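You operate a simulated robot arm through the tools that you are given. There is no shell and no other tool. Be economical: measure what you need, move in short steps, check, and stop when the job is done.

You run a simulated robot arm. Do the job below in one go: nothing can be reset, and whatever is moved stays where it is left.

## Task
Put one of the dye bags from the side table on the white brush tray. Then fetch the green-tagged roll and stand it on the teal liner.

The check looks at the end state, three seconds after you hand in, the way a careful person would. Anything else that was tipped, shoved, dropped, spilled or broken makes it a failure.

## Robot
A 7-joint arm with a two-finger parallel gripper, fixed in place. Base frame: the origin is at the foot of the arm, x ahead of it, y to its left, z up; the work surface is at about z = 0. Lengths are in mm, angles in rad, forces in N, time in s.
With the tool pointing down near the work surface it reaches from about 240 to 620 mm from the base axis. Its first joint turns from -1.152 to 1.152 rad. Payload 2.6 kg.
Tool frame: the origin (TCP) lies between the finger pads and is the grasp point; the fingertips stand 30 mm ahead of it; z points along the fingers, y is the line along which they close. Largest opening 94 mm; finger width 28, thickness 10; the body of the gripper, 50 by 96 mm, starts 55 mm behind the TCP.
Orientation is told as [roll, pitch, yaw] about the base's x, y, z axes, in that order, counted from this pose: with the fingers straight down and closing along the base's y, the tool's x points along the base's -x, its y along +y and its z along -z.

## Interface
- The arm moves only by the tool nudge_tool. Its argument "steps" is a list that holds one entry, the list of rows, each a list of 7 numbers: the turn, a rotation vector about the tool's x, y, z in units of 4 degrees (1.0 is 4 degrees), then the shift along the tool's x, y, z in units of 40 mm (1.0 is 40 mm), then the gripper command, from -1 (fully open) to 1 (shut), values between in proportion. In form: [[[wx, wy, wz, x, y, z, gripper], ...]]. A call has 1 to 12 rows; each row shifts and turns the commanded pose from where the row before left it, along the tool's axes as they then stand. A call with a number of a shift or a turn outside -1 to 1 is refused whole. Each row takes 0.2 s and may step no farther than 50 mm and 0.15 rad from the row before; otherwise, or with a gripper value out of range, the whole call is refused. Where a pose cannot be reached the arm comes as near as it can. A force on the tool above 40 N (or 10 N above the force at the start of the call, whichever is more), or a blocked arm, ends the call early, and 0.2 s more pass. Each finger travels about 72 mm/s and halts on what it meets, pressing with about 34 N; the grip force reading is that of the motor and also rises with nothing between the fingers. The clock runs only during rows and for 0.2 s after the last one: add rows that do not move to give the fingers time. The reply holds the time, the measured pose of the TCP, the force on the tool along the base axes, the opening and the grip force, in the units named above and with some noise.
- Cameras (640 x 400 px; columns grow to the right, rows downward): "scene" is fixed at [41.4, 440.3, 560.9]; the picture's right is [-0.70, -0.71, 0.00], its down [-0.43, 0.43, -0.79] and it looks along [0.56, -0.56, -0.61] (base axes); focal length 294 px, centre (320, 200). "wrist" rides on the gripper at [76, 14, -102] in the tool frame; the picture's right is [-0.18, 0.98, 0.00], its down [-0.75, -0.14, -0.64] and it looks along [-0.63, -0.12, 0.77] (tool axes); focal length 243 px, centre (320, 200). There is no depth. A picture from a camera that has moved, and an enlarged one, comes with that camera's place and axes in the base frame and with its lens.
- get_image(camera): a new picture of that camera. It takes no simulated time.
- zoom(camera, box): a new picture of the part [left, top, right, bottom] of that camera's present view, enlarged. It takes no simulated time.
- job_done(): hands the job in; it is judged then, once.

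Go step by step. Nothing tells you positions but the pictures and the camera data: compare them with the known pose of the tool, close in by small moves and look again before you grip or let go. The budget is 120 turns and 84 pictures, counting those below and the enlarged ones. Unless the task says otherwise, let go and move clear before handing in, and close with one line.

The tools are called after "Call:" as a command line: name --argument value ..., lists and objects as JSON in quotes. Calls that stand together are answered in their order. nudge_tool: Moves the arm, as the interface text tells. Its arguments: {"type":"object","properties":{"steps":{"type":"array","items":{"type":"array","items":{"type":"array","items":{"type":"number"}}}}},"required":["steps"]} The other tools are called the same way: get_image (camera) takes a picture; zoom (camera, box) takes an enlarged picture of a part of a camera's view; job_done () hands the job in.

At the start:

```text
time: 0.0
tcp_pos: [396.4, -104.7, 269.6]
tcp_rot: [-0.001, -0.002, -0.001]
wrist_force: [-0.2, -0.3, 0.9]
gripper_width: 94.2
gripper_force: 0.0
```

scene: 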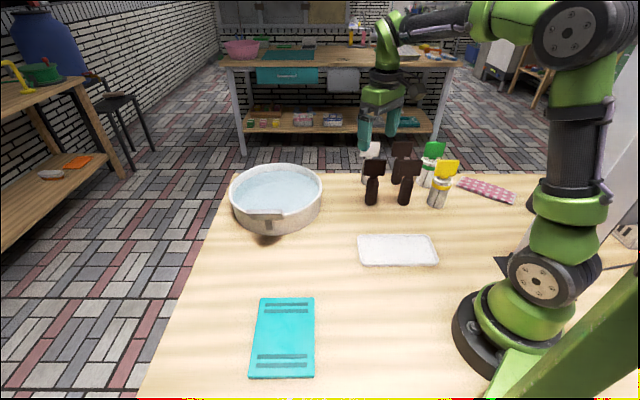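
wrist: 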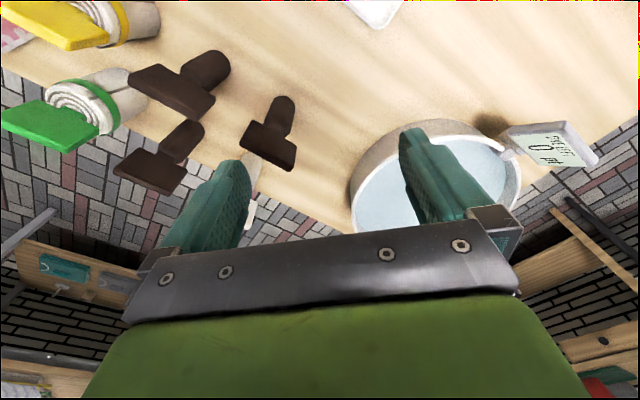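

I see a basin, a white tray, a teal liner, a cluster of tagged items and a patterned flat thing to the right. I'll look closer to identify the dye bags, the side table and the rolls.

Call:
zoom --camera "scene" --box '[340, 120, 540, 245]'

Call:
zoom --camera "scene" --box '[200, 140, 460, 300]'

Call:
zoom --camera "wrist" --box '[0, 0, 320, 200]'

```text
3.20 times, centred on (440, 182) of scene
camera zoom: at [41.4, 440.3, 560.9], right [-0.7, -0.71, 0.0], down [-0.43, 0.43, -0.79], along [0.56, -0.56, -0.61], focal length 940 px, centre (-64, 256)
```

zoom: 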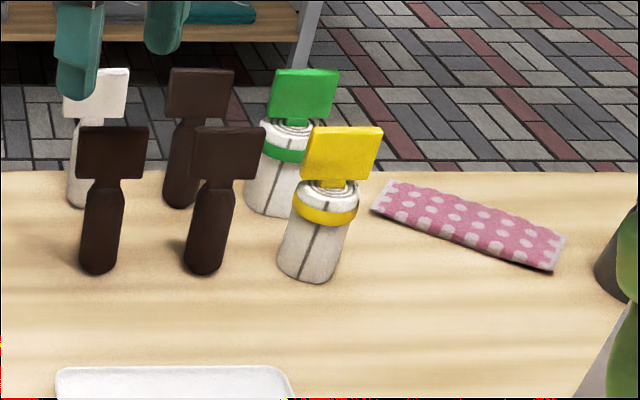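

```text
2.46 times, centred on (330, 220) of scene
camera zoom: at [41.4, 440.3, 560.9], right [-0.7, -0.71, 0.0], down [-0.43, 0.43, -0.79], along [0.56, -0.56, -0.61], focal length 723 px, centre (295, 151)
```

zoom: 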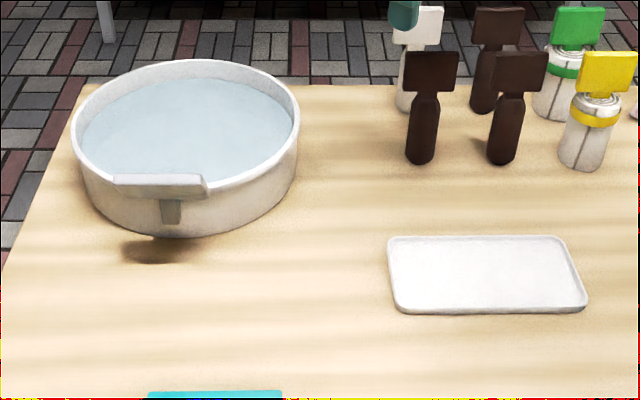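

```text
2.00 times, centred on (160, 100) of wrist
camera zoom: at [320.7, -89.4, 372.3], right [0.18, 0.98, 0.0], down [0.75, -0.14, 0.64], along [0.63, -0.12, -0.77], focal length 485 px, centre (640, 400)
```

zoom: 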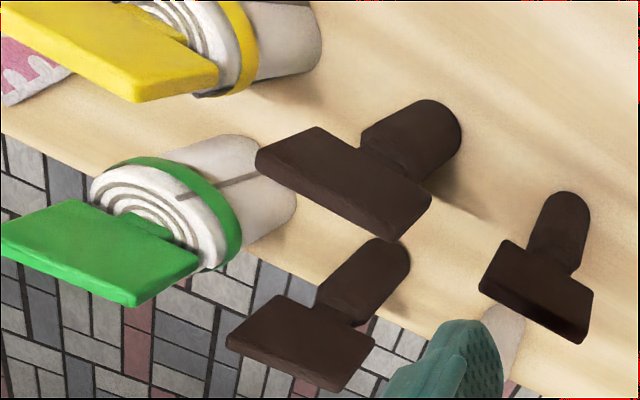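

The rolls with green and yellow tags stand at about (350,-384) and (288,-312), the tray is near (268,-69) and the liner near (296,286). No side table is in view, so I turn the arm left, high up, to look there.

Call:
nudge_tool --steps '[[[0, 0, -1, 0, 1, 0, -1], [0, 0, -1, 0, 1, 0, -1], [0, 0, -1, 0, 1, 0, -1], [0, 0, -1, 0, 1, 0, -1], [0, 0, -1, 0, 1, 0, -1], [0, 0, -1, 0, 1, 0, -1], [0, 0, -1, 0, 1, 0, -1], [0, 0, -1, 0, 1, 0, -1], [0, 0, -1, 0, 1, 0, -1], [0, 0, -1, 0, 1, 0, -1], [0, 0, -1, 0, 0, 0, -1], [0, 0, -1, 0, 0, 0, -1]]]'

Call:
get_image --camera "wrist"

Call:
get_image --camera "scene"

```text
time: 2.6
tcp_pos: [274.5, 269.6, 267.4]
tcp_rot: [0.001, 0.0, 0.839]
wrist_force: [0.6, 0.7, -0.4]
gripper_width: 93.8
gripper_force: 0.1
```

```text
78 pictures are left
camera wrist: at [212.5, 221.8, 370.7], right [-0.61, 0.79, 0.0], down [0.61, 0.47, 0.64], along [0.51, 0.39, -0.77], focal length 243 px, centre (320, 200)
```

wrist: 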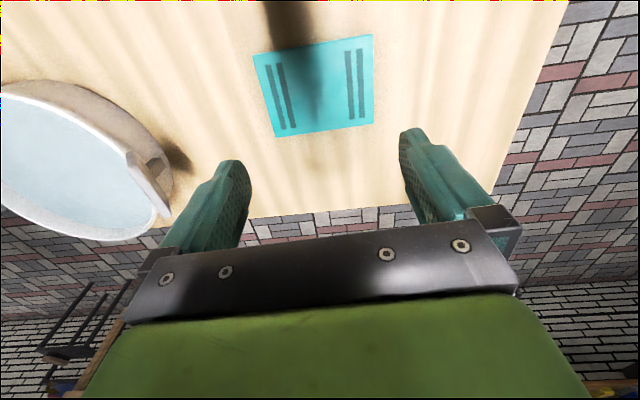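

```text
77 pictures are left
```

scene: 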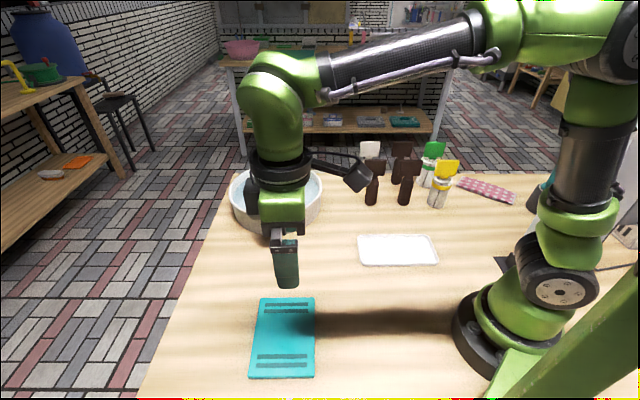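

The left side holds no side table, while a teal object shows behind the arm on the right. I swing back right, with the tool still high.

Call:
nudge_tool --steps '[[[0, 0, 1, 0, -1, 0, -1], [0, 0, 1, 0, -1, 0, -1], [0, 0, 1, 0, -1, 0, -1], [0, 0, 1, 0, -1, 0, -1], [0, 0, 1, 0, -1, 0, -1], [0, 0, 1, 0, -1, 0, -1], [0, 0, 1, 0, -1, 0, -1], [0, 0, 1, 0, -1, 0, -1], [0, 0, 1, 0, -1, 0, -1], [0, 0, 1, 0, -1, 0, -1], [0, 0, 1, 0, 0, -1, -1], [0, 0, 1, 0, 0, -1, -1]]]'

Call:
nudge_tool --steps '[[[0, 0, 1, 0, -0.8, 0, -1], [0, 0, 1, 0, -0.8, 0, -1], [0, 0, 1, 0, -0.8, 0, -1], [0, 0, 1, 0, -0.8, 0, -1], [0, 0, 1, 0, -0.8, 0, -1], [0, 0, 1, 0, -0.8, 0, -1], [0, 0, 1, 0, -0.8, 0, -1], [0, 0, 1, 0, -0.8, 0, -1], [0, 0, 1, 0, 0, 0, -1], [0, 0, 1, 0, 0, 0, -1], [0, 0, 1, 0, 0, 0, -1]]]'

Call:
get_image --camera "wrist"

Call:
get_image --camera "scene"

```text
time: 5.2
tcp_pos: [468.6, -71.5, 347.8]
tcp_rot: [0.0, -0.001, -0.001]
wrist_force: [-0.3, 0.2, -0.1]
gripper_width: 94.1
gripper_force: 0.0
```

```text
time: 7.6
tcp_pos: [410.9, -316.6, 351.4]
tcp_rot: [0.001, -0.001, -0.769]
wrist_force: [-0.6, 0.7, -0.3]
gripper_width: 93.7
gripper_force: 0.0
```

```text
76 pictures are left
camera wrist: at [366.1, -253.4, 452.6], right [0.82, 0.58, 0.0], down [0.44, -0.63, 0.64], along [0.37, -0.52, -0.77], focal length 243 px, centre (320, 200)
```

wrist: 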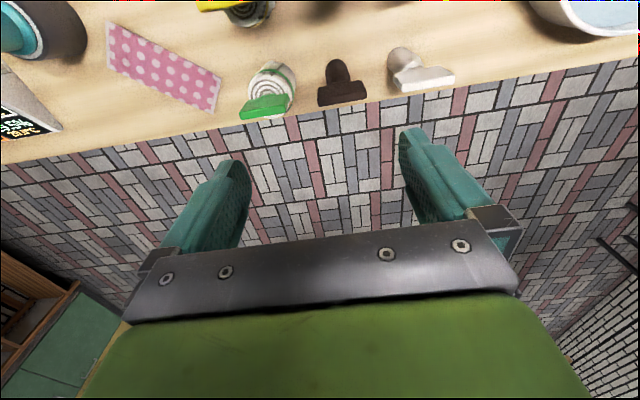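

```text
75 pictures are left
```

scene: 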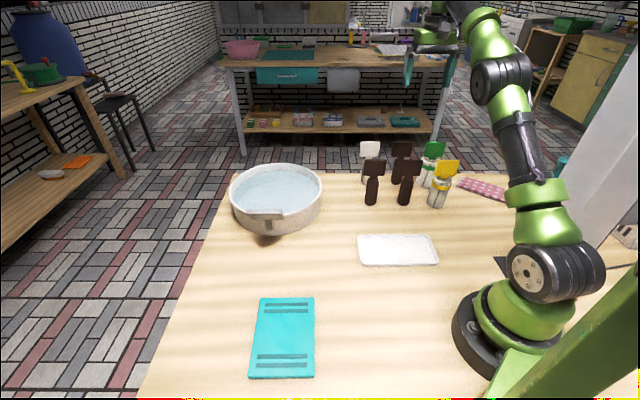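

A dark pot with a teal rim and a box with text stand further right. I draw back and turn further to see that region.

Call:
nudge_tool --steps '[[[0, 0, 1, 1, 0, -0.5, -1], [0, 0, 1, 1, 0, -0.5, -1], [0, 0, 1, 1, 0, -0.5, -1], [0, 0, 1, 1, 0, -0.5, -1], [0, 0, 1, 1, 0, 0, -1], [0, 0, 1, 0, 0, 0, -1], [0, 0, 1, 0, 0, 0, -1], [0, 0, 1, 0, 0, 0, -1], [0, 0, 1, 0, 0, 0, -1], [0, 0, 1, 0, 0, 0, -1]]]'

Call:
get_image --camera "wrist"

Call:
get_image --camera "scene"

```text
time: 9.8
tcp_pos: [287.4, -158.9, 430.4]
tcp_rot: [0.001, 0.001, -1.466]
wrist_force: [-0.3, 0.7, 0.5]
gripper_width: 94.2
gripper_force: 0.0
```

```text
74 pictures are left
camera wrist: at [294.3, -81.2, 531.7], right [1.0, -0.08, 0.0], down [-0.06, -0.76, 0.64], along [-0.05, -0.64, -0.77], focal length 243 px, centre (320, 200)
```

wrist: 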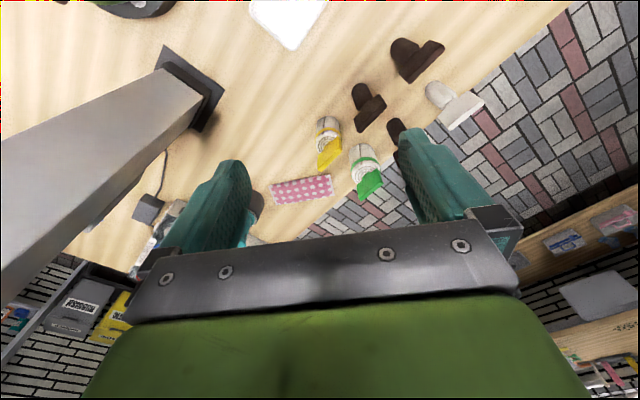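

```text
73 pictures are left
```

scene: 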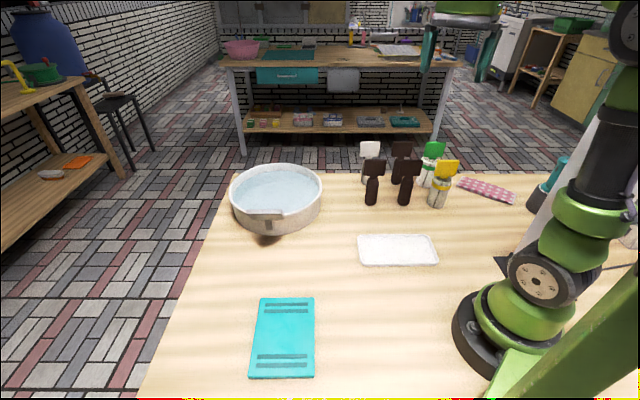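

No side table stands out yet. I zoom into both views to identify the objects on the right.

Call:
zoom --camera "wrist" --box '[260, 0, 520, 220]'

Call:
zoom --camera "wrist" --box '[0, 130, 320, 330]'

Call:
zoom --camera "scene" --box '[440, 130, 640, 255]'

Call:
zoom --camera "scene" --box '[210, 20, 470, 180]'

```text
1.82 times, centred on (390, 110) of wrist
camera zoom: at [294.3, -81.2, 531.7], right [1.0, -0.08, 0.0], down [-0.06, -0.76, 0.64], along [-0.05, -0.64, -0.77], focal length 441 px, centre (193, 364)
```

zoom: 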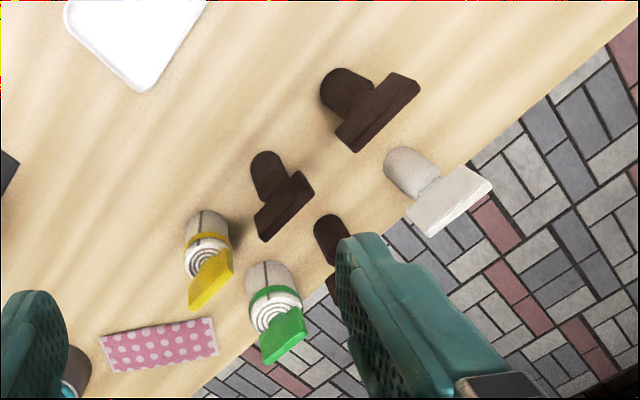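

```text
2.00 times, centred on (160, 230) of wrist
camera zoom: at [294.3, -81.2, 531.7], right [1.0, -0.08, 0.0], down [-0.06, -0.76, 0.64], along [-0.05, -0.64, -0.77], focal length 485 px, centre (640, 140)
```

zoom: 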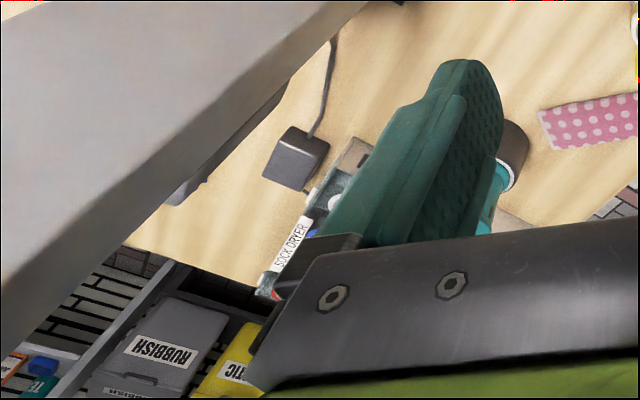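

```text
3.20 times, centred on (540, 192) of scene
camera zoom: at [41.4, 440.3, 560.9], right [-0.7, -0.71, 0.0], down [-0.43, 0.43, -0.79], along [0.56, -0.56, -0.61], focal length 940 px, centre (-384, 224)
```

zoom: 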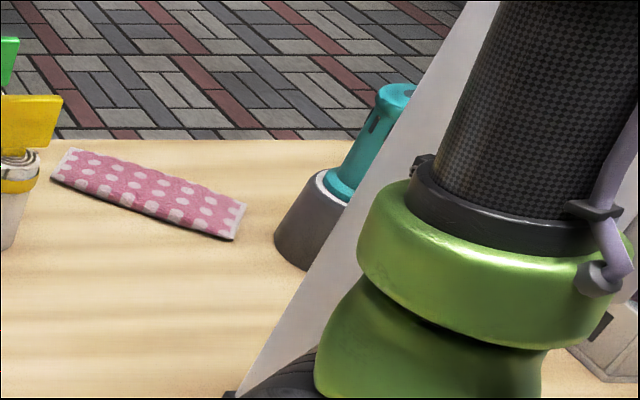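

```text
2.46 times, centred on (340, 100) of scene
camera zoom: at [41.4, 440.3, 560.9], right [-0.7, -0.71, 0.0], down [-0.43, 0.43, -0.79], along [0.56, -0.56, -0.61], focal length 723 px, centre (271, 446)
```

zoom: 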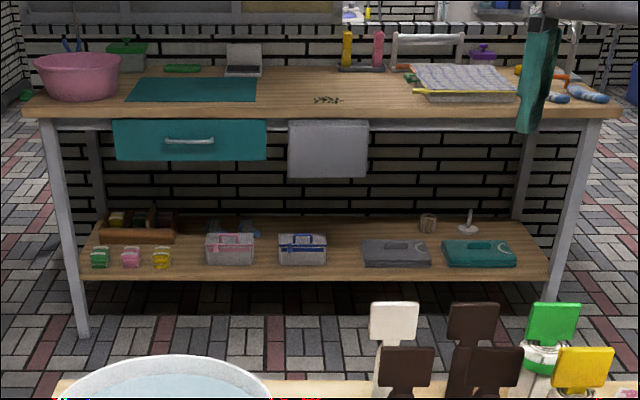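

Call:
zoom --camera "scene" --box '[0, 0, 200, 250]'

Call:
zoom --camera "scene" --box '[440, 240, 640, 400]'

```text
1.60 times, centred on (100, 125) of scene
camera zoom: at [41.4, 440.3, 560.9], right [-0.7, -0.71, 0.0], down [-0.43, 0.43, -0.79], along [0.56, -0.56, -0.61], focal length 470 px, centre (672, 320)
```

zoom: 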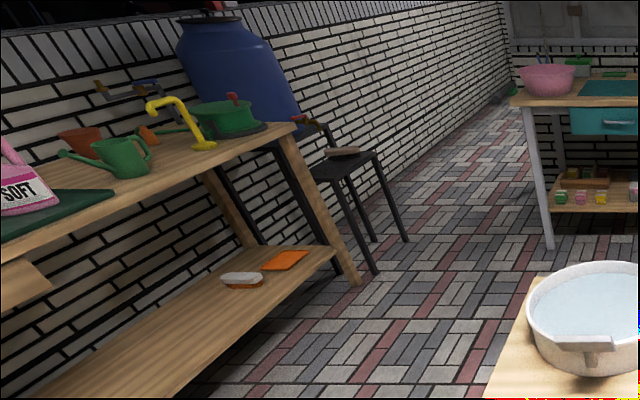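

```text
2.50 times, centred on (540, 320) of scene
camera zoom: at [41.4, 440.3, 560.9], right [-0.7, -0.71, 0.0], down [-0.43, 0.43, -0.79], along [0.56, -0.56, -0.61], focal length 734 px, centre (-230, -100)
```

zoom: 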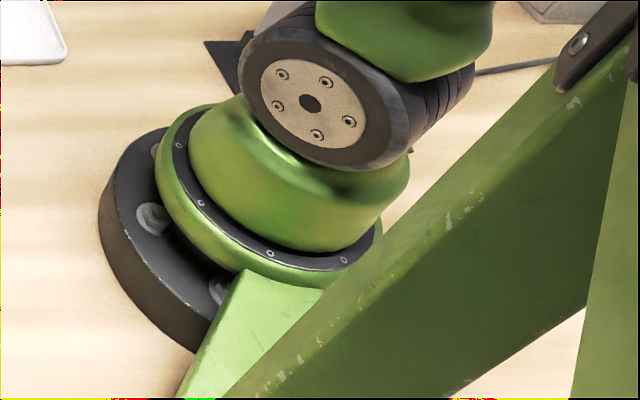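

Everything at the back is out of reach. I turn the camera further round to see the area beside and behind the arm.

Call:
nudge_tool --steps '[[[0, 0, 1, 0, 0, 0, -1], [0, 0, 1, 0, 0, 0, -1], [0, 0, 1, 0, 0, 0, -1], [0, 0, 1, 0, 0, 0, -1], [0, 0, 1, 0, 0, 0, -1], [0, 0, 1, 0, 0, 0, -1], [0, 0, 1, 0, 0, 0, -1], [0, 0, 1, 0, 0, 0, -1], [0, 0, 1, 0, 0, 0, -1], [0, 0, 1, 0, 0, 0, -1]]]'

Call:
get_image --camera "wrist"

```text
time: 12.0
tcp_pos: [288.1, -159.2, 428.0]
tcp_rot: [0.0, 0.0, -2.164]
wrist_force: [0.5, -0.1, -0.5]
gripper_width: 94.3
gripper_force: 0.0
```

```text
66 pictures are left
camera wrist: at [342.2, -104.4, 531.8], right [0.71, -0.7, 0.0], down [-0.54, -0.55, 0.64], along [-0.45, -0.46, -0.77], focal length 243 px, centre (320, 200)
```

wrist: 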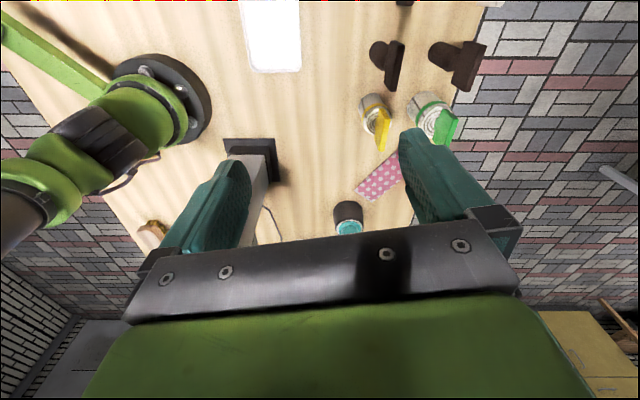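

Call:
zoom --camera "wrist" --box '[100, 130, 300, 280]'

Call:
nudge_tool --steps '[[[0, 0, 1, 0, 0.5, 0, -1], [0, 0, 1, 0, 0.5, 0, -1], [0, 0, 1, 0, 0.5, 0, -1], [0, 0, 1, 0, 0.5, 0, -1], [0, 0, 1, 0, 0.5, 0, -1], [0, 0, 1, 0, 0.5, 0, -1], [0, 0, 1, 0, 0.5, 0, -1], [0, 0, 1, 0, 0.5, 0, -1], [0, 0, 1, 0, 0.5, 0, -1], [0, 0, 1, 0, 0.5, 0, -1]]]'

Call:
get_image --camera "wrist"

```text
2.67 times, centred on (200, 205) of wrist
camera zoom: at [342.2, -104.4, 531.8], right [0.71, -0.7, 0.0], down [-0.54, -0.55, 0.64], along [-0.45, -0.46, -0.77], focal length 647 px, centre (640, 187)
```

zoom: 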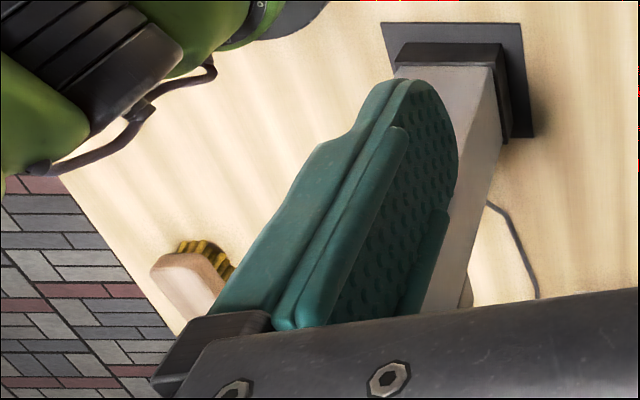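

```text
time: 14.2
tcp_pos: [377.5, -270.7, 422.3]
tcp_rot: [0.004, -0.002, -2.811]
wrist_force: [0.1, -0.4, 0.2]
gripper_width: 94.0
gripper_force: 0.1
out of reach, approached as far as the arm can: row 7, 8, 9, 10
```

```text
64 pictures are left
camera wrist: at [453.7, -259.1, 524.3], right [0.15, -0.99, 0.0], down [-0.76, -0.11, 0.64], along [-0.64, -0.1, -0.77], focal length 243 px, centre (320, 200)
```

wrist: 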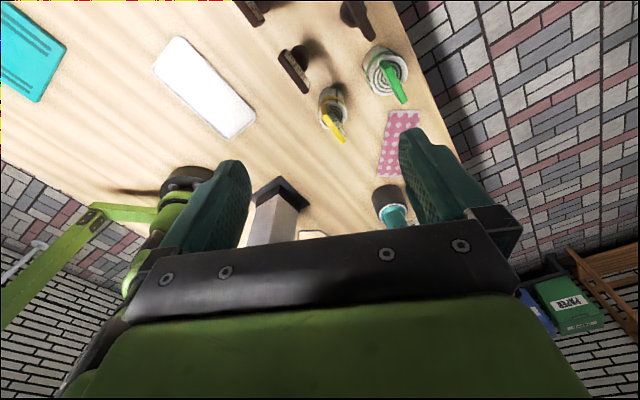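

There's only one table in reach, with no separate side table. I take a closer look at the three brown tagged items, the white one and the polka-dot thing to judge which could be dye bags.

Call:
zoom --camera "wrist" --box '[230, 0, 430, 125]'

Call:
zoom --camera "scene" --box '[350, 130, 430, 215]'

Call:
zoom --camera "scene" --box '[410, 130, 530, 215]'

```text
3.20 times, centred on (330, 62) of wrist
camera zoom: at [453.7, -259.1, 524.3], right [0.15, -0.99, 0.0], down [-0.76, -0.11, 0.64], along [-0.64, -0.1, -0.77], focal length 776 px, centre (288, 640)
```

zoom: 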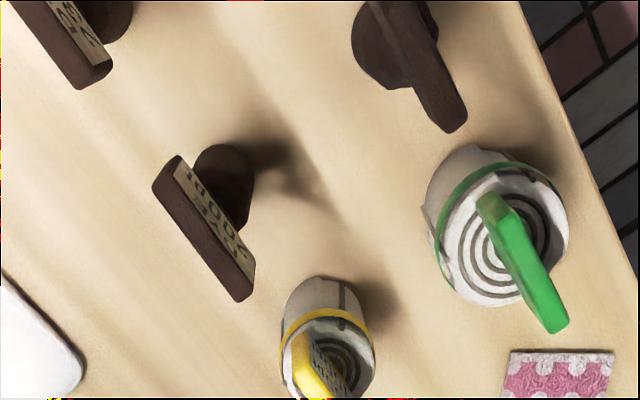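

```text
4.71 times, centred on (390, 172) of scene
camera zoom: at [41.4, 440.3, 560.9], right [-0.7, -0.71, 0.0], down [-0.43, 0.43, -0.79], along [0.56, -0.56, -0.61], focal length 1382 px, centre (-9, 329)
```

zoom: 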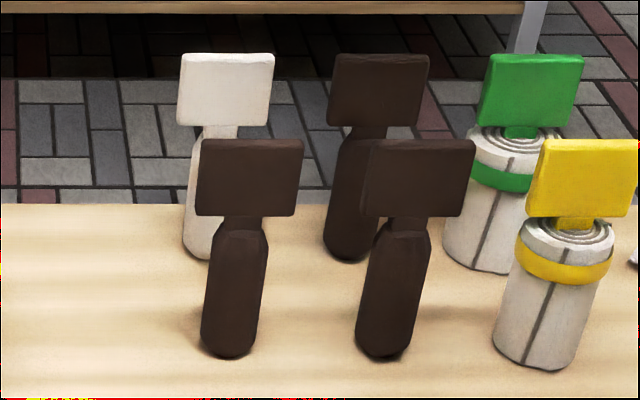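

```text
4.71 times, centred on (470, 172) of scene
camera zoom: at [41.4, 440.3, 560.9], right [-0.7, -0.71, 0.0], down [-0.43, 0.43, -0.79], along [0.56, -0.56, -0.61], focal length 1382 px, centre (-386, 329)
```

zoom: 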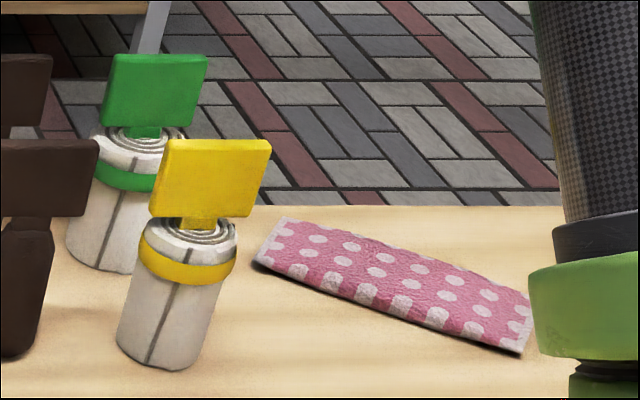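

The tags carry printed labels on the far side. I zoom in to read them.

Call:
zoom --camera "wrist" --box '[270, 35, 320, 100]'

Call:
zoom --camera "wrist" --box '[230, 0, 280, 40]'

Call:
zoom --camera "wrist" --box '[305, 80, 365, 150]'

```text
6.15 times, centred on (295, 68) of wrist
camera zoom: at [453.7, -259.1, 524.3], right [0.15, -0.99, 0.0], down [-0.76, -0.11, 0.64], along [-0.64, -0.1, -0.77], focal length 1493 px, centre (474, 1015)
```

zoom: 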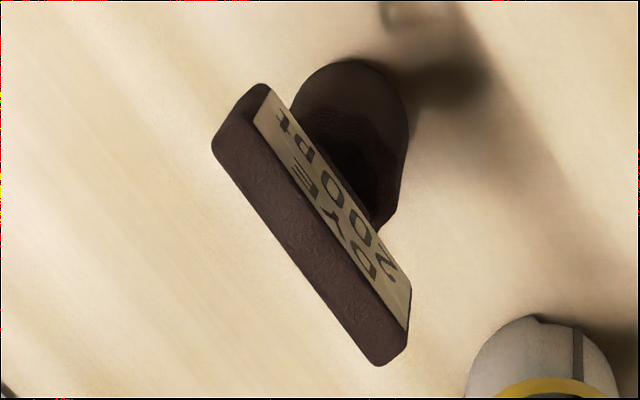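

```text
10.00 times, centred on (255, 20) of wrist
camera zoom: at [453.7, -259.1, 524.3], right [0.15, -0.99, 0.0], down [-0.76, -0.11, 0.64], along [-0.64, -0.1, -0.77], focal length 2426 px, centre (970, 2000)
```

zoom: 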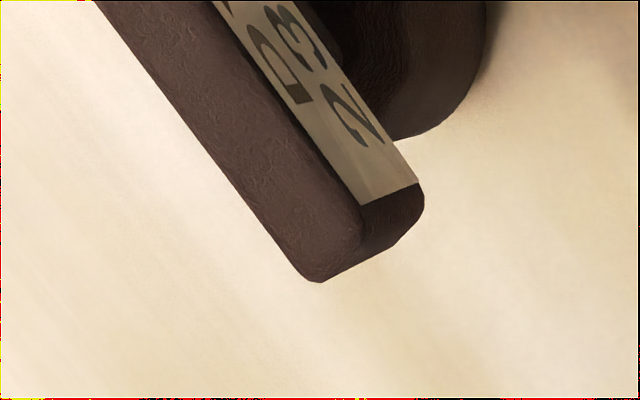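

```text
5.71 times, centred on (335, 115) of wrist
camera zoom: at [453.7, -259.1, 524.3], right [0.15, -0.99, 0.0], down [-0.76, -0.11, 0.64], along [-0.64, -0.1, -0.77], focal length 1386 px, centre (234, 686)
```

zoom: 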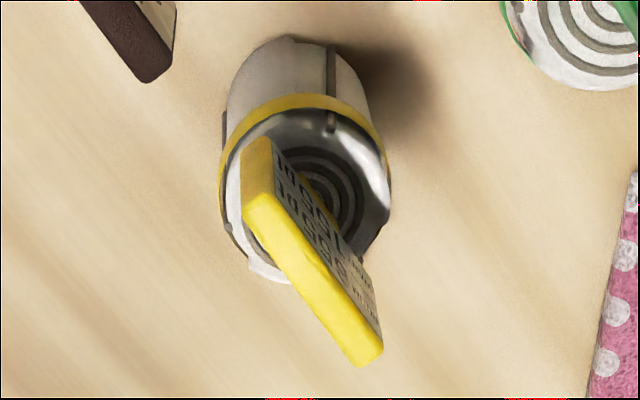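

The label reads "DYE 200 pt", so the brown tagged bags are the dye bags, and the shared bench must be what is called the side table. I take the confirmed one at about (362,-238), whose tag lies along (1,1), so I'll turn to yaw +45° to grip it across the tag.

Call:
nudge_tool --steps '[[[0, 0, -1, 0, 0, 1, -1], [0, 0, -1, 0, 0, 1, -1], [0, 0, -1, 0, 0, 0, -1], [0, 0, -1, 0, 0, 0, -1], [0, 0, -1, 0, 0, 0, -1], [0, 0, -1, 0, 0, 0, -1], [0, 0, -1, 0, 0, 0, -1], [0, 0, -1, 0, 0, 0, -1], [0, 0, -1, 0, 0, 0, -1], [0, 0, -1, 0, 0, 0, -1], [0, 0, -1, 0, 0, 0, -1], [0, 0, -1, 0, 0, 0, -1]]]'

Call:
nudge_tool --steps '[[[0, 0, -1, 0, 0, 0, -1], [0, 0, -1, 0, 0, 0, -1], [0, 0, -1, 0, 0, 0, -1], [0, 0, -1, 0, 0, 0, -1], [0, 0, -1, 0, 0, 0, -1], [0, 0, -1, 0, 0, 0, -1], [0, 0, -1, 0, 0, 0, -1], [0, 0, -1, 0, 0, 0, -1], [0, 0, -1, 0, 0, 0, -1], [0, 0, -1, 0, 0, 0, -1], [0, 0, -1, 0, 0, 0, -1], [0, 0, -1, 0, 0, 0, -1]]]'

Call:
nudge_tool --steps '[[[0, 0, -1, 0, 0, 0, -1], [0, 0, -1, 0, 0, 0, -1], [0, 0, -1, 0, 0, 0, -1], [0, 0, -1, 0, 0, 0, -1], [0, 0, -1, 0, 0, 0, -1], [0, 0, -1, 0, 0, 0, -1], [0, 0, -1, 0, 0, 0, -1], [0, 0, -1, 0, 0, 0, -1], [0, 0, -1, 0, 0, 0, -1], [0, 0, -1, 0, 0, 0, -1], [0, 0, -1, 0, 0, 0, -1], [0, 0, -1, 0, 0, 0, -1]]]'

Call:
nudge_tool --steps '[[[0, 0, -1, 0, 0, 0, -1], [0, 0, -1, 0, 0, 0, -1], [0, 0, -1, 0, 0, 0, -1], [0, 0, -1, 0, 0, 0, -1], [0, 0, -1, 0, 0, 0, -1], [0, 0, -1, 0, 0, 0, -1], [0, 0, -1, 0, 0, 0, -1], [0, 0, -1, 0, 0, 0, -1], [0, 0, -1, 0, 0, 0, -1], [0, 0, -1, 0, 0, 0, -1], [0, 0, -1, 0, 0, 0, -1], [0, 0, -1, 0, 0, 0, -1]]]'

```text
time: 16.8
tcp_pos: [375.7, -272.1, 342.8]
tcp_rot: [-0.005, -0.004, -1.969]
wrist_force: [-0.6, -0.3, -0.1]
gripper_width: 94.1
gripper_force: 0.0
```

```text
time: 19.4
tcp_pos: [376.5, -270.8, 342.0]
tcp_rot: [-0.007, 0.002, -1.132]
wrist_force: [0.4, -0.4, 0.5]
gripper_width: 94.0
gripper_force: 0.1
```

```text
time: 22.0
tcp_pos: [375.0, -271.2, 342.1]
tcp_rot: [-0.005, 0.006, -0.294]
wrist_force: [0.1, 0.7, 0.1]
gripper_width: 94.0
gripper_force: 0.1
```

```text
time: 24.6
tcp_pos: [375.5, -272.3, 341.5]
tcp_rot: [0.004, 0.008, 0.545]
wrist_force: [0.0, -0.2, 0.0]
gripper_width: 93.9
gripper_force: 0.1
```

Call:
nudge_tool --steps '[[[0, 0, -1, 0, 0, 0, -1], [0, 0, -1, 0, 0, 0, -1], [0, 0, -1, 0, 0, 0, -1], [0, 0, -0.44, 0, 0, 0, -1], [0, 0, 0, 0.38, 0.8, 0.8, -1]]]'

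Call:
get_image --camera "wrist"

```text
time: 25.8
tcp_pos: [341.1, -260.2, 315.2]
tcp_rot: [0.003, 0.006, 0.783]
wrist_force: [-0.3, -0.2, -0.5]
gripper_width: 94.0
gripper_force: 0.0
```

```text
57 pictures are left
camera wrist: at [277.4, -304.7, 417.1], right [-0.56, 0.83, 0.0], down [0.64, 0.43, 0.64], along [0.53, 0.36, -0.77], focal length 243 px, centre (320, 200)
```

wrist: 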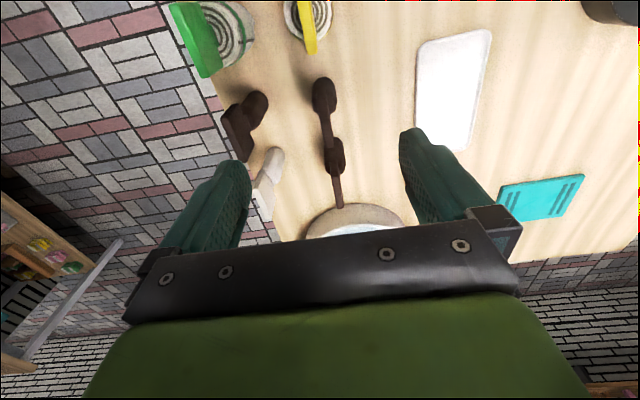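

Call:
zoom --camera "wrist" --box '[270, 60, 390, 220]'

```text
2.50 times, centred on (330, 140) of wrist
camera zoom: at [277.4, -304.7, 417.1], right [-0.56, 0.83, 0.0], down [0.64, 0.43, 0.64], along [0.53, 0.36, -0.77], focal length 606 px, centre (295, 350)
```

zoom: 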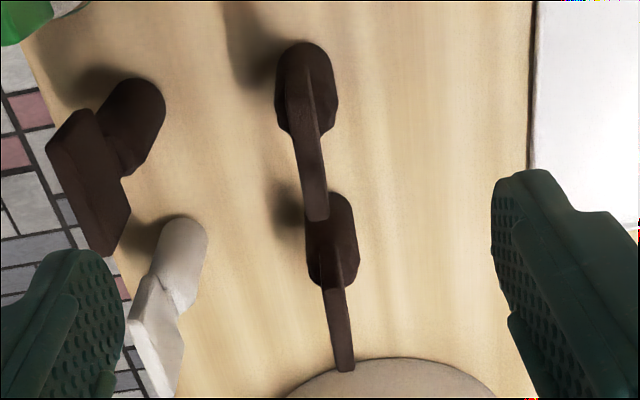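

The tag centre works out at about (364,-238) with direction near 42°. I line up above it and come down partway.

Call:
nudge_tool --steps '[[[0, 0, 0.72, -0.4, 0, 0, -1], [0, 0, 0, -0.4, 0, 0.5, -1], [0, 0, 0, 0, 0, 1, -1], [0, 0, 0, 0, 0, 1, -1], [0, 0, 0, 0, 0, 0, -1]]]'

Call:
get_image --camera "wrist"

Call:
zoom --camera "scene" --box '[340, 90, 500, 220]'

```text
time: 27.0
tcp_pos: [364.8, -237.6, 210.8]
tcp_rot: [0.002, 0.006, 0.732]
wrist_force: [0.7, 1.4, -0.1]
gripper_width: 94.0
gripper_force: 0.1
```

```text
55 pictures are left
camera wrist: at [299.6, -277.9, 313.8], right [-0.52, 0.85, 0.0], down [0.66, 0.4, 0.64], along [0.54, 0.33, -0.77], focal length 243 px, centre (320, 200)
```

wrist: 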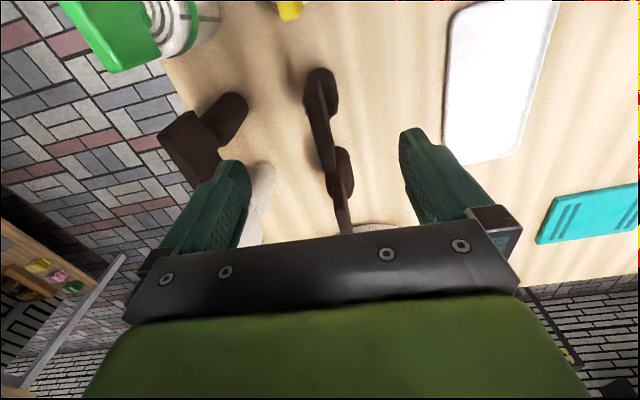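

```text
3.08 times, centred on (420, 155) of scene
camera zoom: at [41.4, 440.3, 560.9], right [-0.7, -0.71, 0.0], down [-0.43, 0.43, -0.79], along [0.56, -0.56, -0.61], focal length 904 px, centre (12, 338)
```

zoom: 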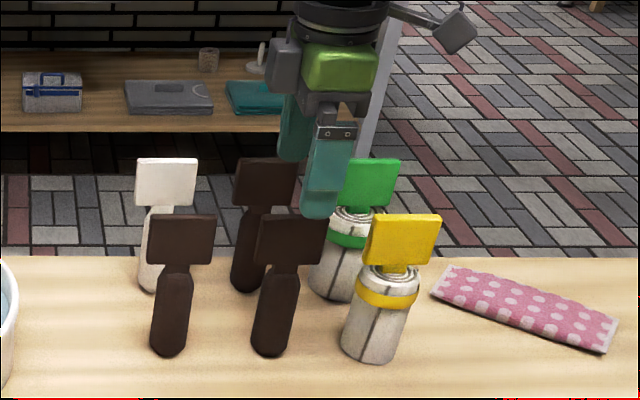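

The tag lies centrally between the fingers. I come down to z≈146 and close.

Call:
nudge_tool --steps '[[[0, 0, 0, 0, 0, 0.6, -1], [0, 0, 0, 0, 0, 0.6, -1], [0, 0, 0, 0, 0, 0.42, -1], [0, 0, 0, 0, 0, 0, -1]]]'

Call:
get_image --camera "wrist"

Call:
zoom --camera "scene" --box '[340, 90, 500, 220]'

```text
time: 28.0
tcp_pos: [362.9, -238.0, 145.7]
tcp_rot: [0.005, 0.005, 0.732]
wrist_force: [-0.4, -0.8, -0.6]
gripper_width: 93.9
gripper_force: 0.0
```

```text
53 pictures are left
camera wrist: at [297.2, -278.2, 248.1], right [-0.52, 0.85, 0.0], down [0.66, 0.4, 0.64], along [0.54, 0.33, -0.77], focal length 243 px, centre (320, 200)
```

wrist: 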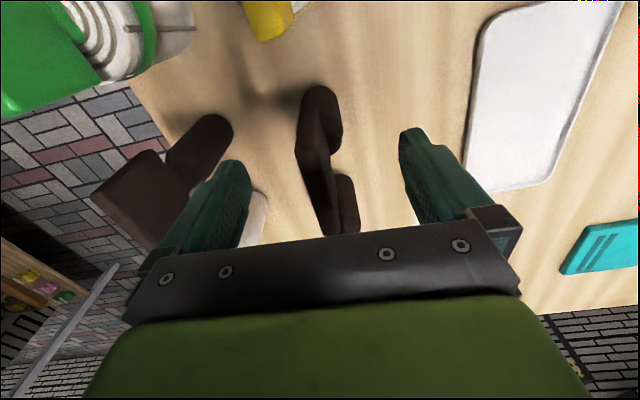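

```text
3.08 times, centred on (420, 155) of scene
camera zoom: at [41.4, 440.3, 560.9], right [-0.7, -0.71, 0.0], down [-0.43, 0.43, -0.79], along [0.56, -0.56, -0.61], focal length 904 px, centre (12, 338)
```

zoom: 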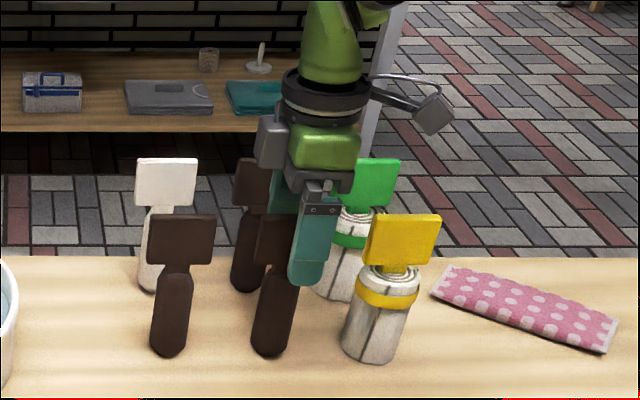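

The fingers sit a few mm toward the near edge of the tag, so I shift 8 mm along it, then close.

Call:
nudge_tool --steps '[[[0, 0, 0, -0.2, -0.03, 0, -1], [0, 0, 0, 0, 0, 0, 0], [0, 0, 0, 0, 0, 0, 0.4], [0, 0, 0, 0, 0, 0, 0.6], [0, 0, 0, 0, 0, 0, 0.8], [0, 0, 0, 0, 0, 0, 1], [0, 0, 0, 0, 0, 0, 1]]]'

Call:
get_image --camera "wrist"

```text
time: 29.6
tcp_pos: [371.3, -233.2, 145.9]
tcp_rot: [0.004, 0.005, 0.732]
wrist_force: [-0.5, -0.3, 0.5]
gripper_width: 15.2
gripper_force: 34.0
```

```text
51 pictures are left
camera wrist: at [304.9, -273.9, 249.3], right [-0.52, 0.85, 0.0], down [0.66, 0.4, 0.64], along [0.54, 0.33, -0.77], focal length 243 px, centre (320, 200)
```

wrist: 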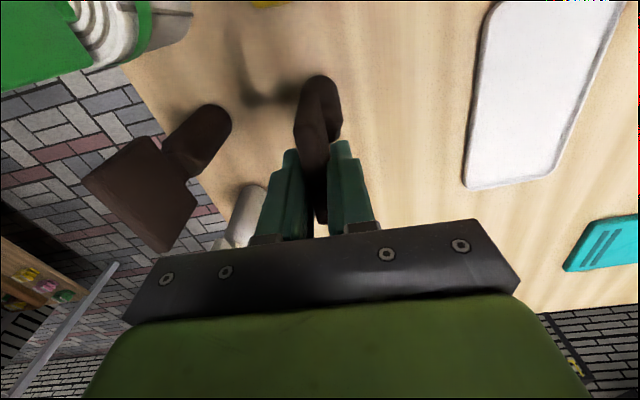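

The tag is gripped at 15 mm. I lift straight up and check.

Call:
nudge_tool --steps '[[[0, 0, 0, 0, 0, -0.3, 1], [0, 0, 0, 0, 0, -0.6, 1], [0, 0, 0, 0, 0, -0.8, 1], [0, 0, 0, 0, 0, -0.5, 1]]]'

Call:
get_image --camera "scene"

```text
time: 30.6
tcp_pos: [372.4, -232.6, 234.2]
tcp_rot: [0.004, 0.007, 0.733]
wrist_force: [-0.3, -0.4, -1.0]
gripper_width: 15.0
gripper_force: 34.1
```

```text
50 pictures are left
```

scene: 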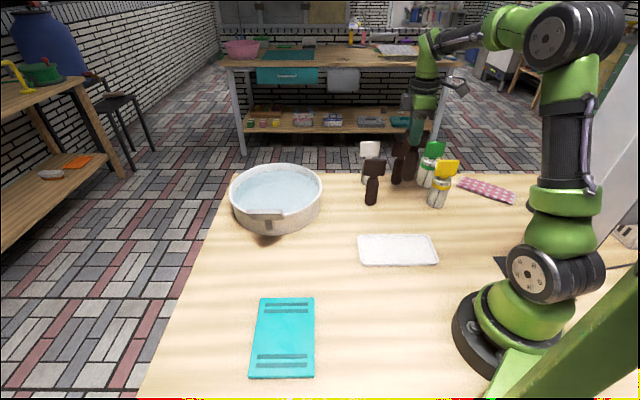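

The bag hangs cleanly and nothing else moved. I carry it to above the tray, centre about (272,-70), at constant height.

Call:
nudge_tool --steps '[[[0, 0, 0, -0.12, 0.47, 0, 1], [0, 0, 0, -0.23, 0.943, 0, 1], [0, 0, 0, -0.23, 0.943, 0, 1], [0, 0, 0, -0.23, 0.943, 0, 1], [0, 0, 0, -0.23, 0.943, 0, 1], [0, 0, 0, -0.12, 0.47, 0, 1], [0, 0, 0, 0, 0, 0, 1]]]'

Call:
get_image --camera "wrist"

Call:
get_image --camera "scene"

```text
time: 32.2
tcp_pos: [281.8, -61.0, 233.8]
tcp_rot: [0.003, 0.004, 0.731]
wrist_force: [0.0, 0.5, -0.9]
gripper_width: 15.0
gripper_force: 33.9
```

```text
49 pictures are left
camera wrist: at [216.3, -101.8, 336.1], right [-0.52, 0.85, 0.0], down [0.66, 0.4, 0.64], along [0.54, 0.33, -0.77], focal length 243 px, centre (320, 200)
```

wrist: 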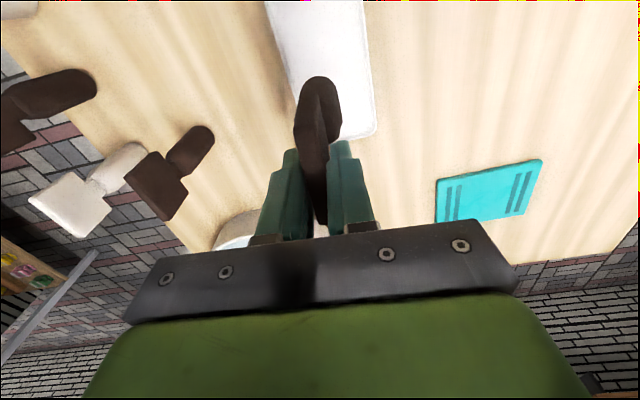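

```text
48 pictures are left
```

scene: 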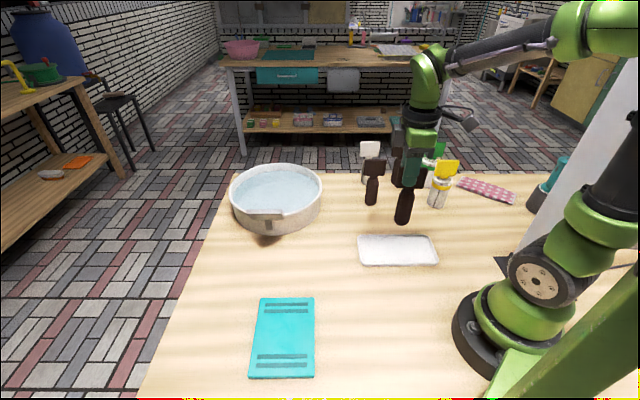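

The base is over the tray, about 7 mm off its long axis. I correct that and descend to just above the tray.

Call:
nudge_tool --steps '[[[0, 0, 0, 0, 0.14, 0.4, 1], [0, 0, 0, 0, 0, 0.8, 1], [0, 0, 0, 0, 0, 0.6, 1], [0, 0, 0, 0, 0, 0, 1]]]'

Call:
zoom --camera "scene" --box '[330, 150, 490, 280]'

Call:
get_image --camera "wrist"

```text
time: 33.2
tcp_pos: [277.5, -57.1, 158.6]
tcp_rot: [0.004, 0.006, 0.731]
wrist_force: [-0.8, -0.6, -1.5]
gripper_width: 14.6
gripper_force: 34.0
```

```text
3.08 times, centred on (410, 215) of scene
camera zoom: at [41.4, 440.3, 560.9], right [-0.7, -0.71, 0.0], down [-0.43, 0.43, -0.79], along [0.56, -0.56, -0.61], focal length 904 px, centre (43, 154)
```

zoom: 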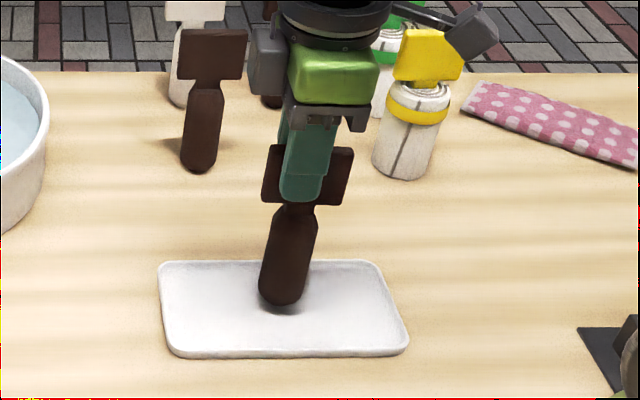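

```text
46 pictures are left
camera wrist: at [211.7, -97.1, 261.8], right [-0.52, 0.85, 0.0], down [0.66, 0.4, 0.64], along [0.54, 0.33, -0.77], focal length 243 px, centre (320, 200)
```

wrist: 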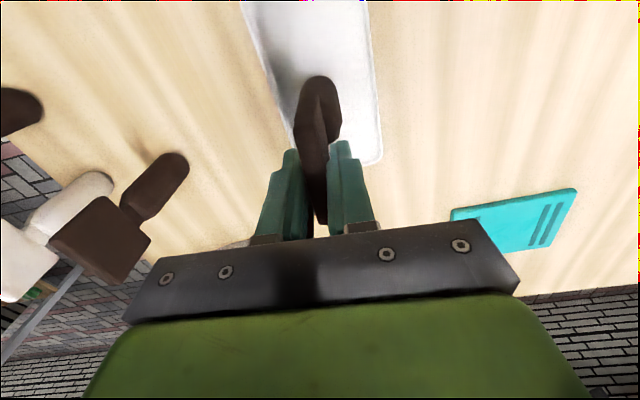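

The bag hovers well inside the tray. I inch down until it touches.

Call:
nudge_tool --steps '[[[0, 0, 0, 0, 0, 0.06, 1], [0, 0, 0, 0, 0, 0.06, 1], [0, 0, 0, 0, 0, 0, 1]]]'

Call:
nudge_tool --steps '[[[0, 0, 0, 0, 0, 0.04, 1], [0, 0, 0, 0, 0, 0, 1]]]'

Call:
zoom --camera "scene" --box '[370, 200, 450, 270]'

```text
time: 34.0
tcp_pos: [276.9, -57.0, 155.7]
tcp_rot: [0.004, 0.005, 0.733]
wrist_force: [-0.5, -0.3, -1.9]
gripper_width: 15.0
gripper_force: 33.5
```

```text
time: 34.6
tcp_pos: [277.2, -58.2, 154.5]
tcp_rot: [0.005, 0.005, 0.734]
wrist_force: [-0.6, -0.1, -2.0]
gripper_width: 14.8
gripper_force: 34.0
```

```text
5.71 times, centred on (410, 235) of scene
camera zoom: at [41.4, 440.3, 560.9], right [-0.7, -0.71, 0.0], down [-0.43, 0.43, -0.79], along [0.56, -0.56, -0.61], focal length 1678 px, centre (-194, 0)
```

zoom: 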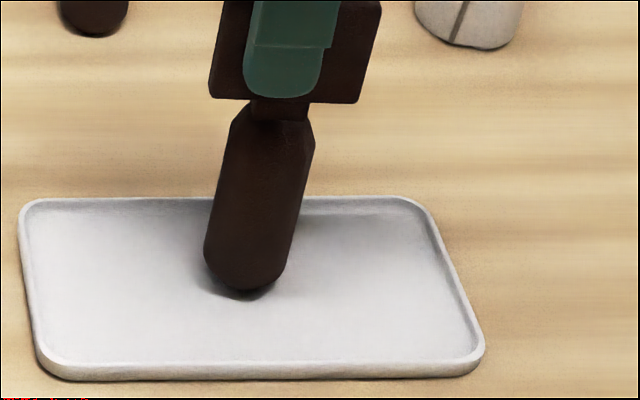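

Not touching yet; I continue down in small steps.

Call:
nudge_tool --steps '[[[0, 0, 0, 0, 0, 0.05, 1], [0, 0, 0, 0, 0, 0.03, 1], [0, 0, 0, 0, 0, 0, 1]]]'

Call:
nudge_tool --steps '[[[0, 0, 0, 0, 0, 0.04, 1], [0, 0, 0, 0, 0, 0, 1]]]'

Call:
zoom --camera "scene" --box '[370, 200, 450, 270]'

```text
time: 35.4
tcp_pos: [277.4, -57.2, 152.3]
tcp_rot: [0.004, 0.005, 0.734]
wrist_force: [0.2, -0.4, -1.7]
gripper_width: 15.0
gripper_force: 33.8
```

```text
time: 36.0
tcp_pos: [276.7, -57.2, 150.3]
tcp_rot: [0.002, 0.005, 0.733]
wrist_force: [-1.3, -1.3, 11.8]
gripper_width: 14.8
gripper_force: 33.6
```

```text
5.71 times, centred on (410, 235) of scene
camera zoom: at [41.4, 440.3, 560.9], right [-0.7, -0.71, 0.0], down [-0.43, 0.43, -0.79], along [0.56, -0.56, -0.61], focal length 1678 px, centre (-194, 0)
```

zoom: 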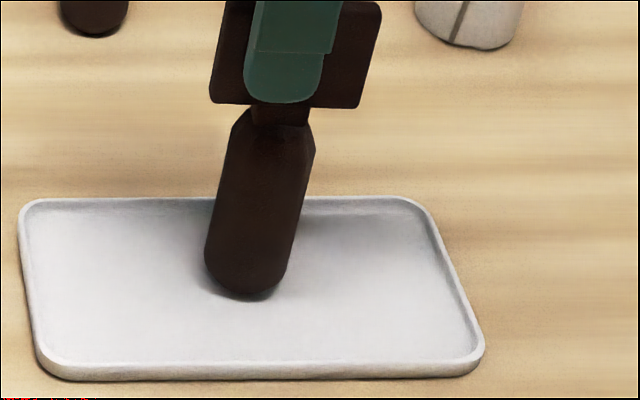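

Contact: 12 N upward. I ease off slightly and open gradually.

Call:
nudge_tool --steps '[[[0, 0, 0, 0, 0, -0.02, 1], [0, 0, 0, 0, 0, 0, 0.55], [0, 0, 0, 0, 0, 0, 0.3], [0, 0, 0, 0, 0, 0, 0], [0, 0, 0, 0, 0, 0, -0.5], [0, 0, 0, 0, 0, 0, -0.5]]]'

Call:
zoom --camera "scene" --box '[340, 150, 480, 270]'

Call:
get_image --camera "wrist"

```text
time: 37.4
tcp_pos: [277.7, -57.3, 153.3]
tcp_rot: [0.003, 0.005, 0.733]
wrist_force: [-0.7, 0.0, -0.1]
gripper_width: 70.6
gripper_force: 0.0
```

```text
3.33 times, centred on (410, 210) of scene
camera zoom: at [41.4, 440.3, 560.9], right [-0.7, -0.71, 0.0], down [-0.43, 0.43, -0.79], along [0.56, -0.56, -0.61], focal length 979 px, centre (20, 167)
```

zoom: 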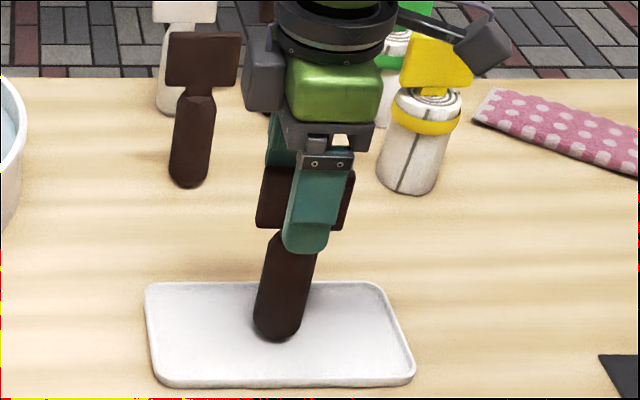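

```text
42 pictures are left
camera wrist: at [211.1, -98.1, 255.1], right [-0.52, 0.85, 0.0], down [0.66, 0.4, 0.64], along [0.54, 0.33, -0.77], focal length 243 px, centre (320, 200)
```

wrist: 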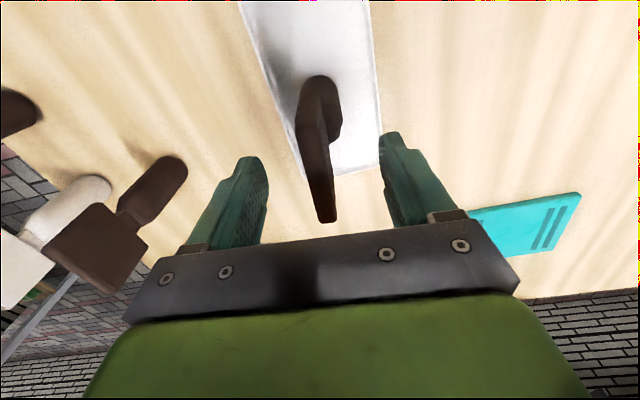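

The bag stands on the tray. I open fully, rise, and travel toward the green-tagged roll.

Call:
nudge_tool --steps '[[[0, 0, 0, 0, 0, 0, -1], [0, 0, 0, 0, 0, -0.4, -1], [0, 0, 0, 0, 0, -0.8, -1], [0, 0, 0, 0, 0, -1, -1], [0, 0, 0, 0, 0, -1, -1], [0, 0, 0, 0, 0, -0.7, -1]]]'

Call:
nudge_tool --steps '[[[0, 0, 0, 0.48, -0.78, 0, -1], [0, 0, 0, 0.48, -0.78, 0, -1], [0, 0, 0, 0.48, -0.78, 0, -1], [0, 0, 0, 0.48, -0.78, 0, -1], [0, 0, 0, 0.48, -0.78, 0, -1], [0, 0, 0, 0.48, -0.78, 0, -1], [0, 0, 0, 0.48, -0.78, 0, -1], [0, 0, 0, 0.48, -0.78, 0, -1], [0, 0, 0, 0, 0, 0, -1]]]'

Call:
get_image --camera "scene"

Call:
get_image --camera "wrist"

```text
time: 38.8
tcp_pos: [275.7, -59.5, 309.4]
tcp_rot: [0.004, 0.006, 0.733]
wrist_force: [-0.3, 0.1, 0.3]
gripper_width: 93.9
gripper_force: 0.1
```

```text
time: 40.8
tcp_pos: [328.5, -343.9, 309.3]
tcp_rot: [0.004, 0.005, 0.736]
wrist_force: [0.0, -0.1, 0.0]
gripper_width: 94.0
gripper_force: 0.1
```

```text
41 pictures are left
```

scene: 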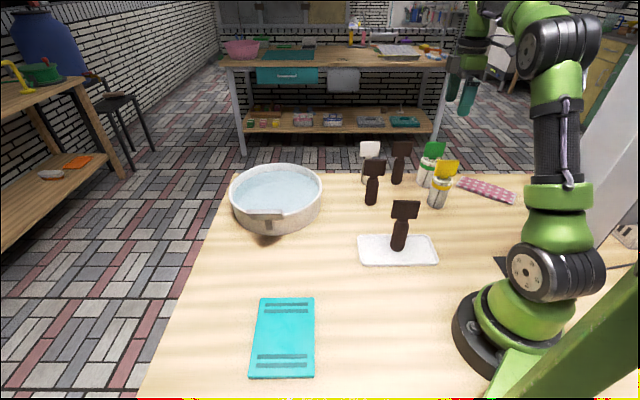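

```text
40 pictures are left
camera wrist: at [263.3, -383.2, 412.1], right [-0.52, 0.85, 0.0], down [0.66, 0.4, 0.64], along [0.54, 0.33, -0.77], focal length 243 px, centre (320, 200)
```

wrist: 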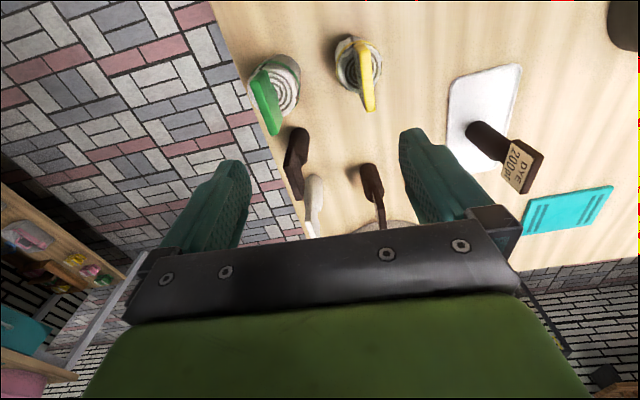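

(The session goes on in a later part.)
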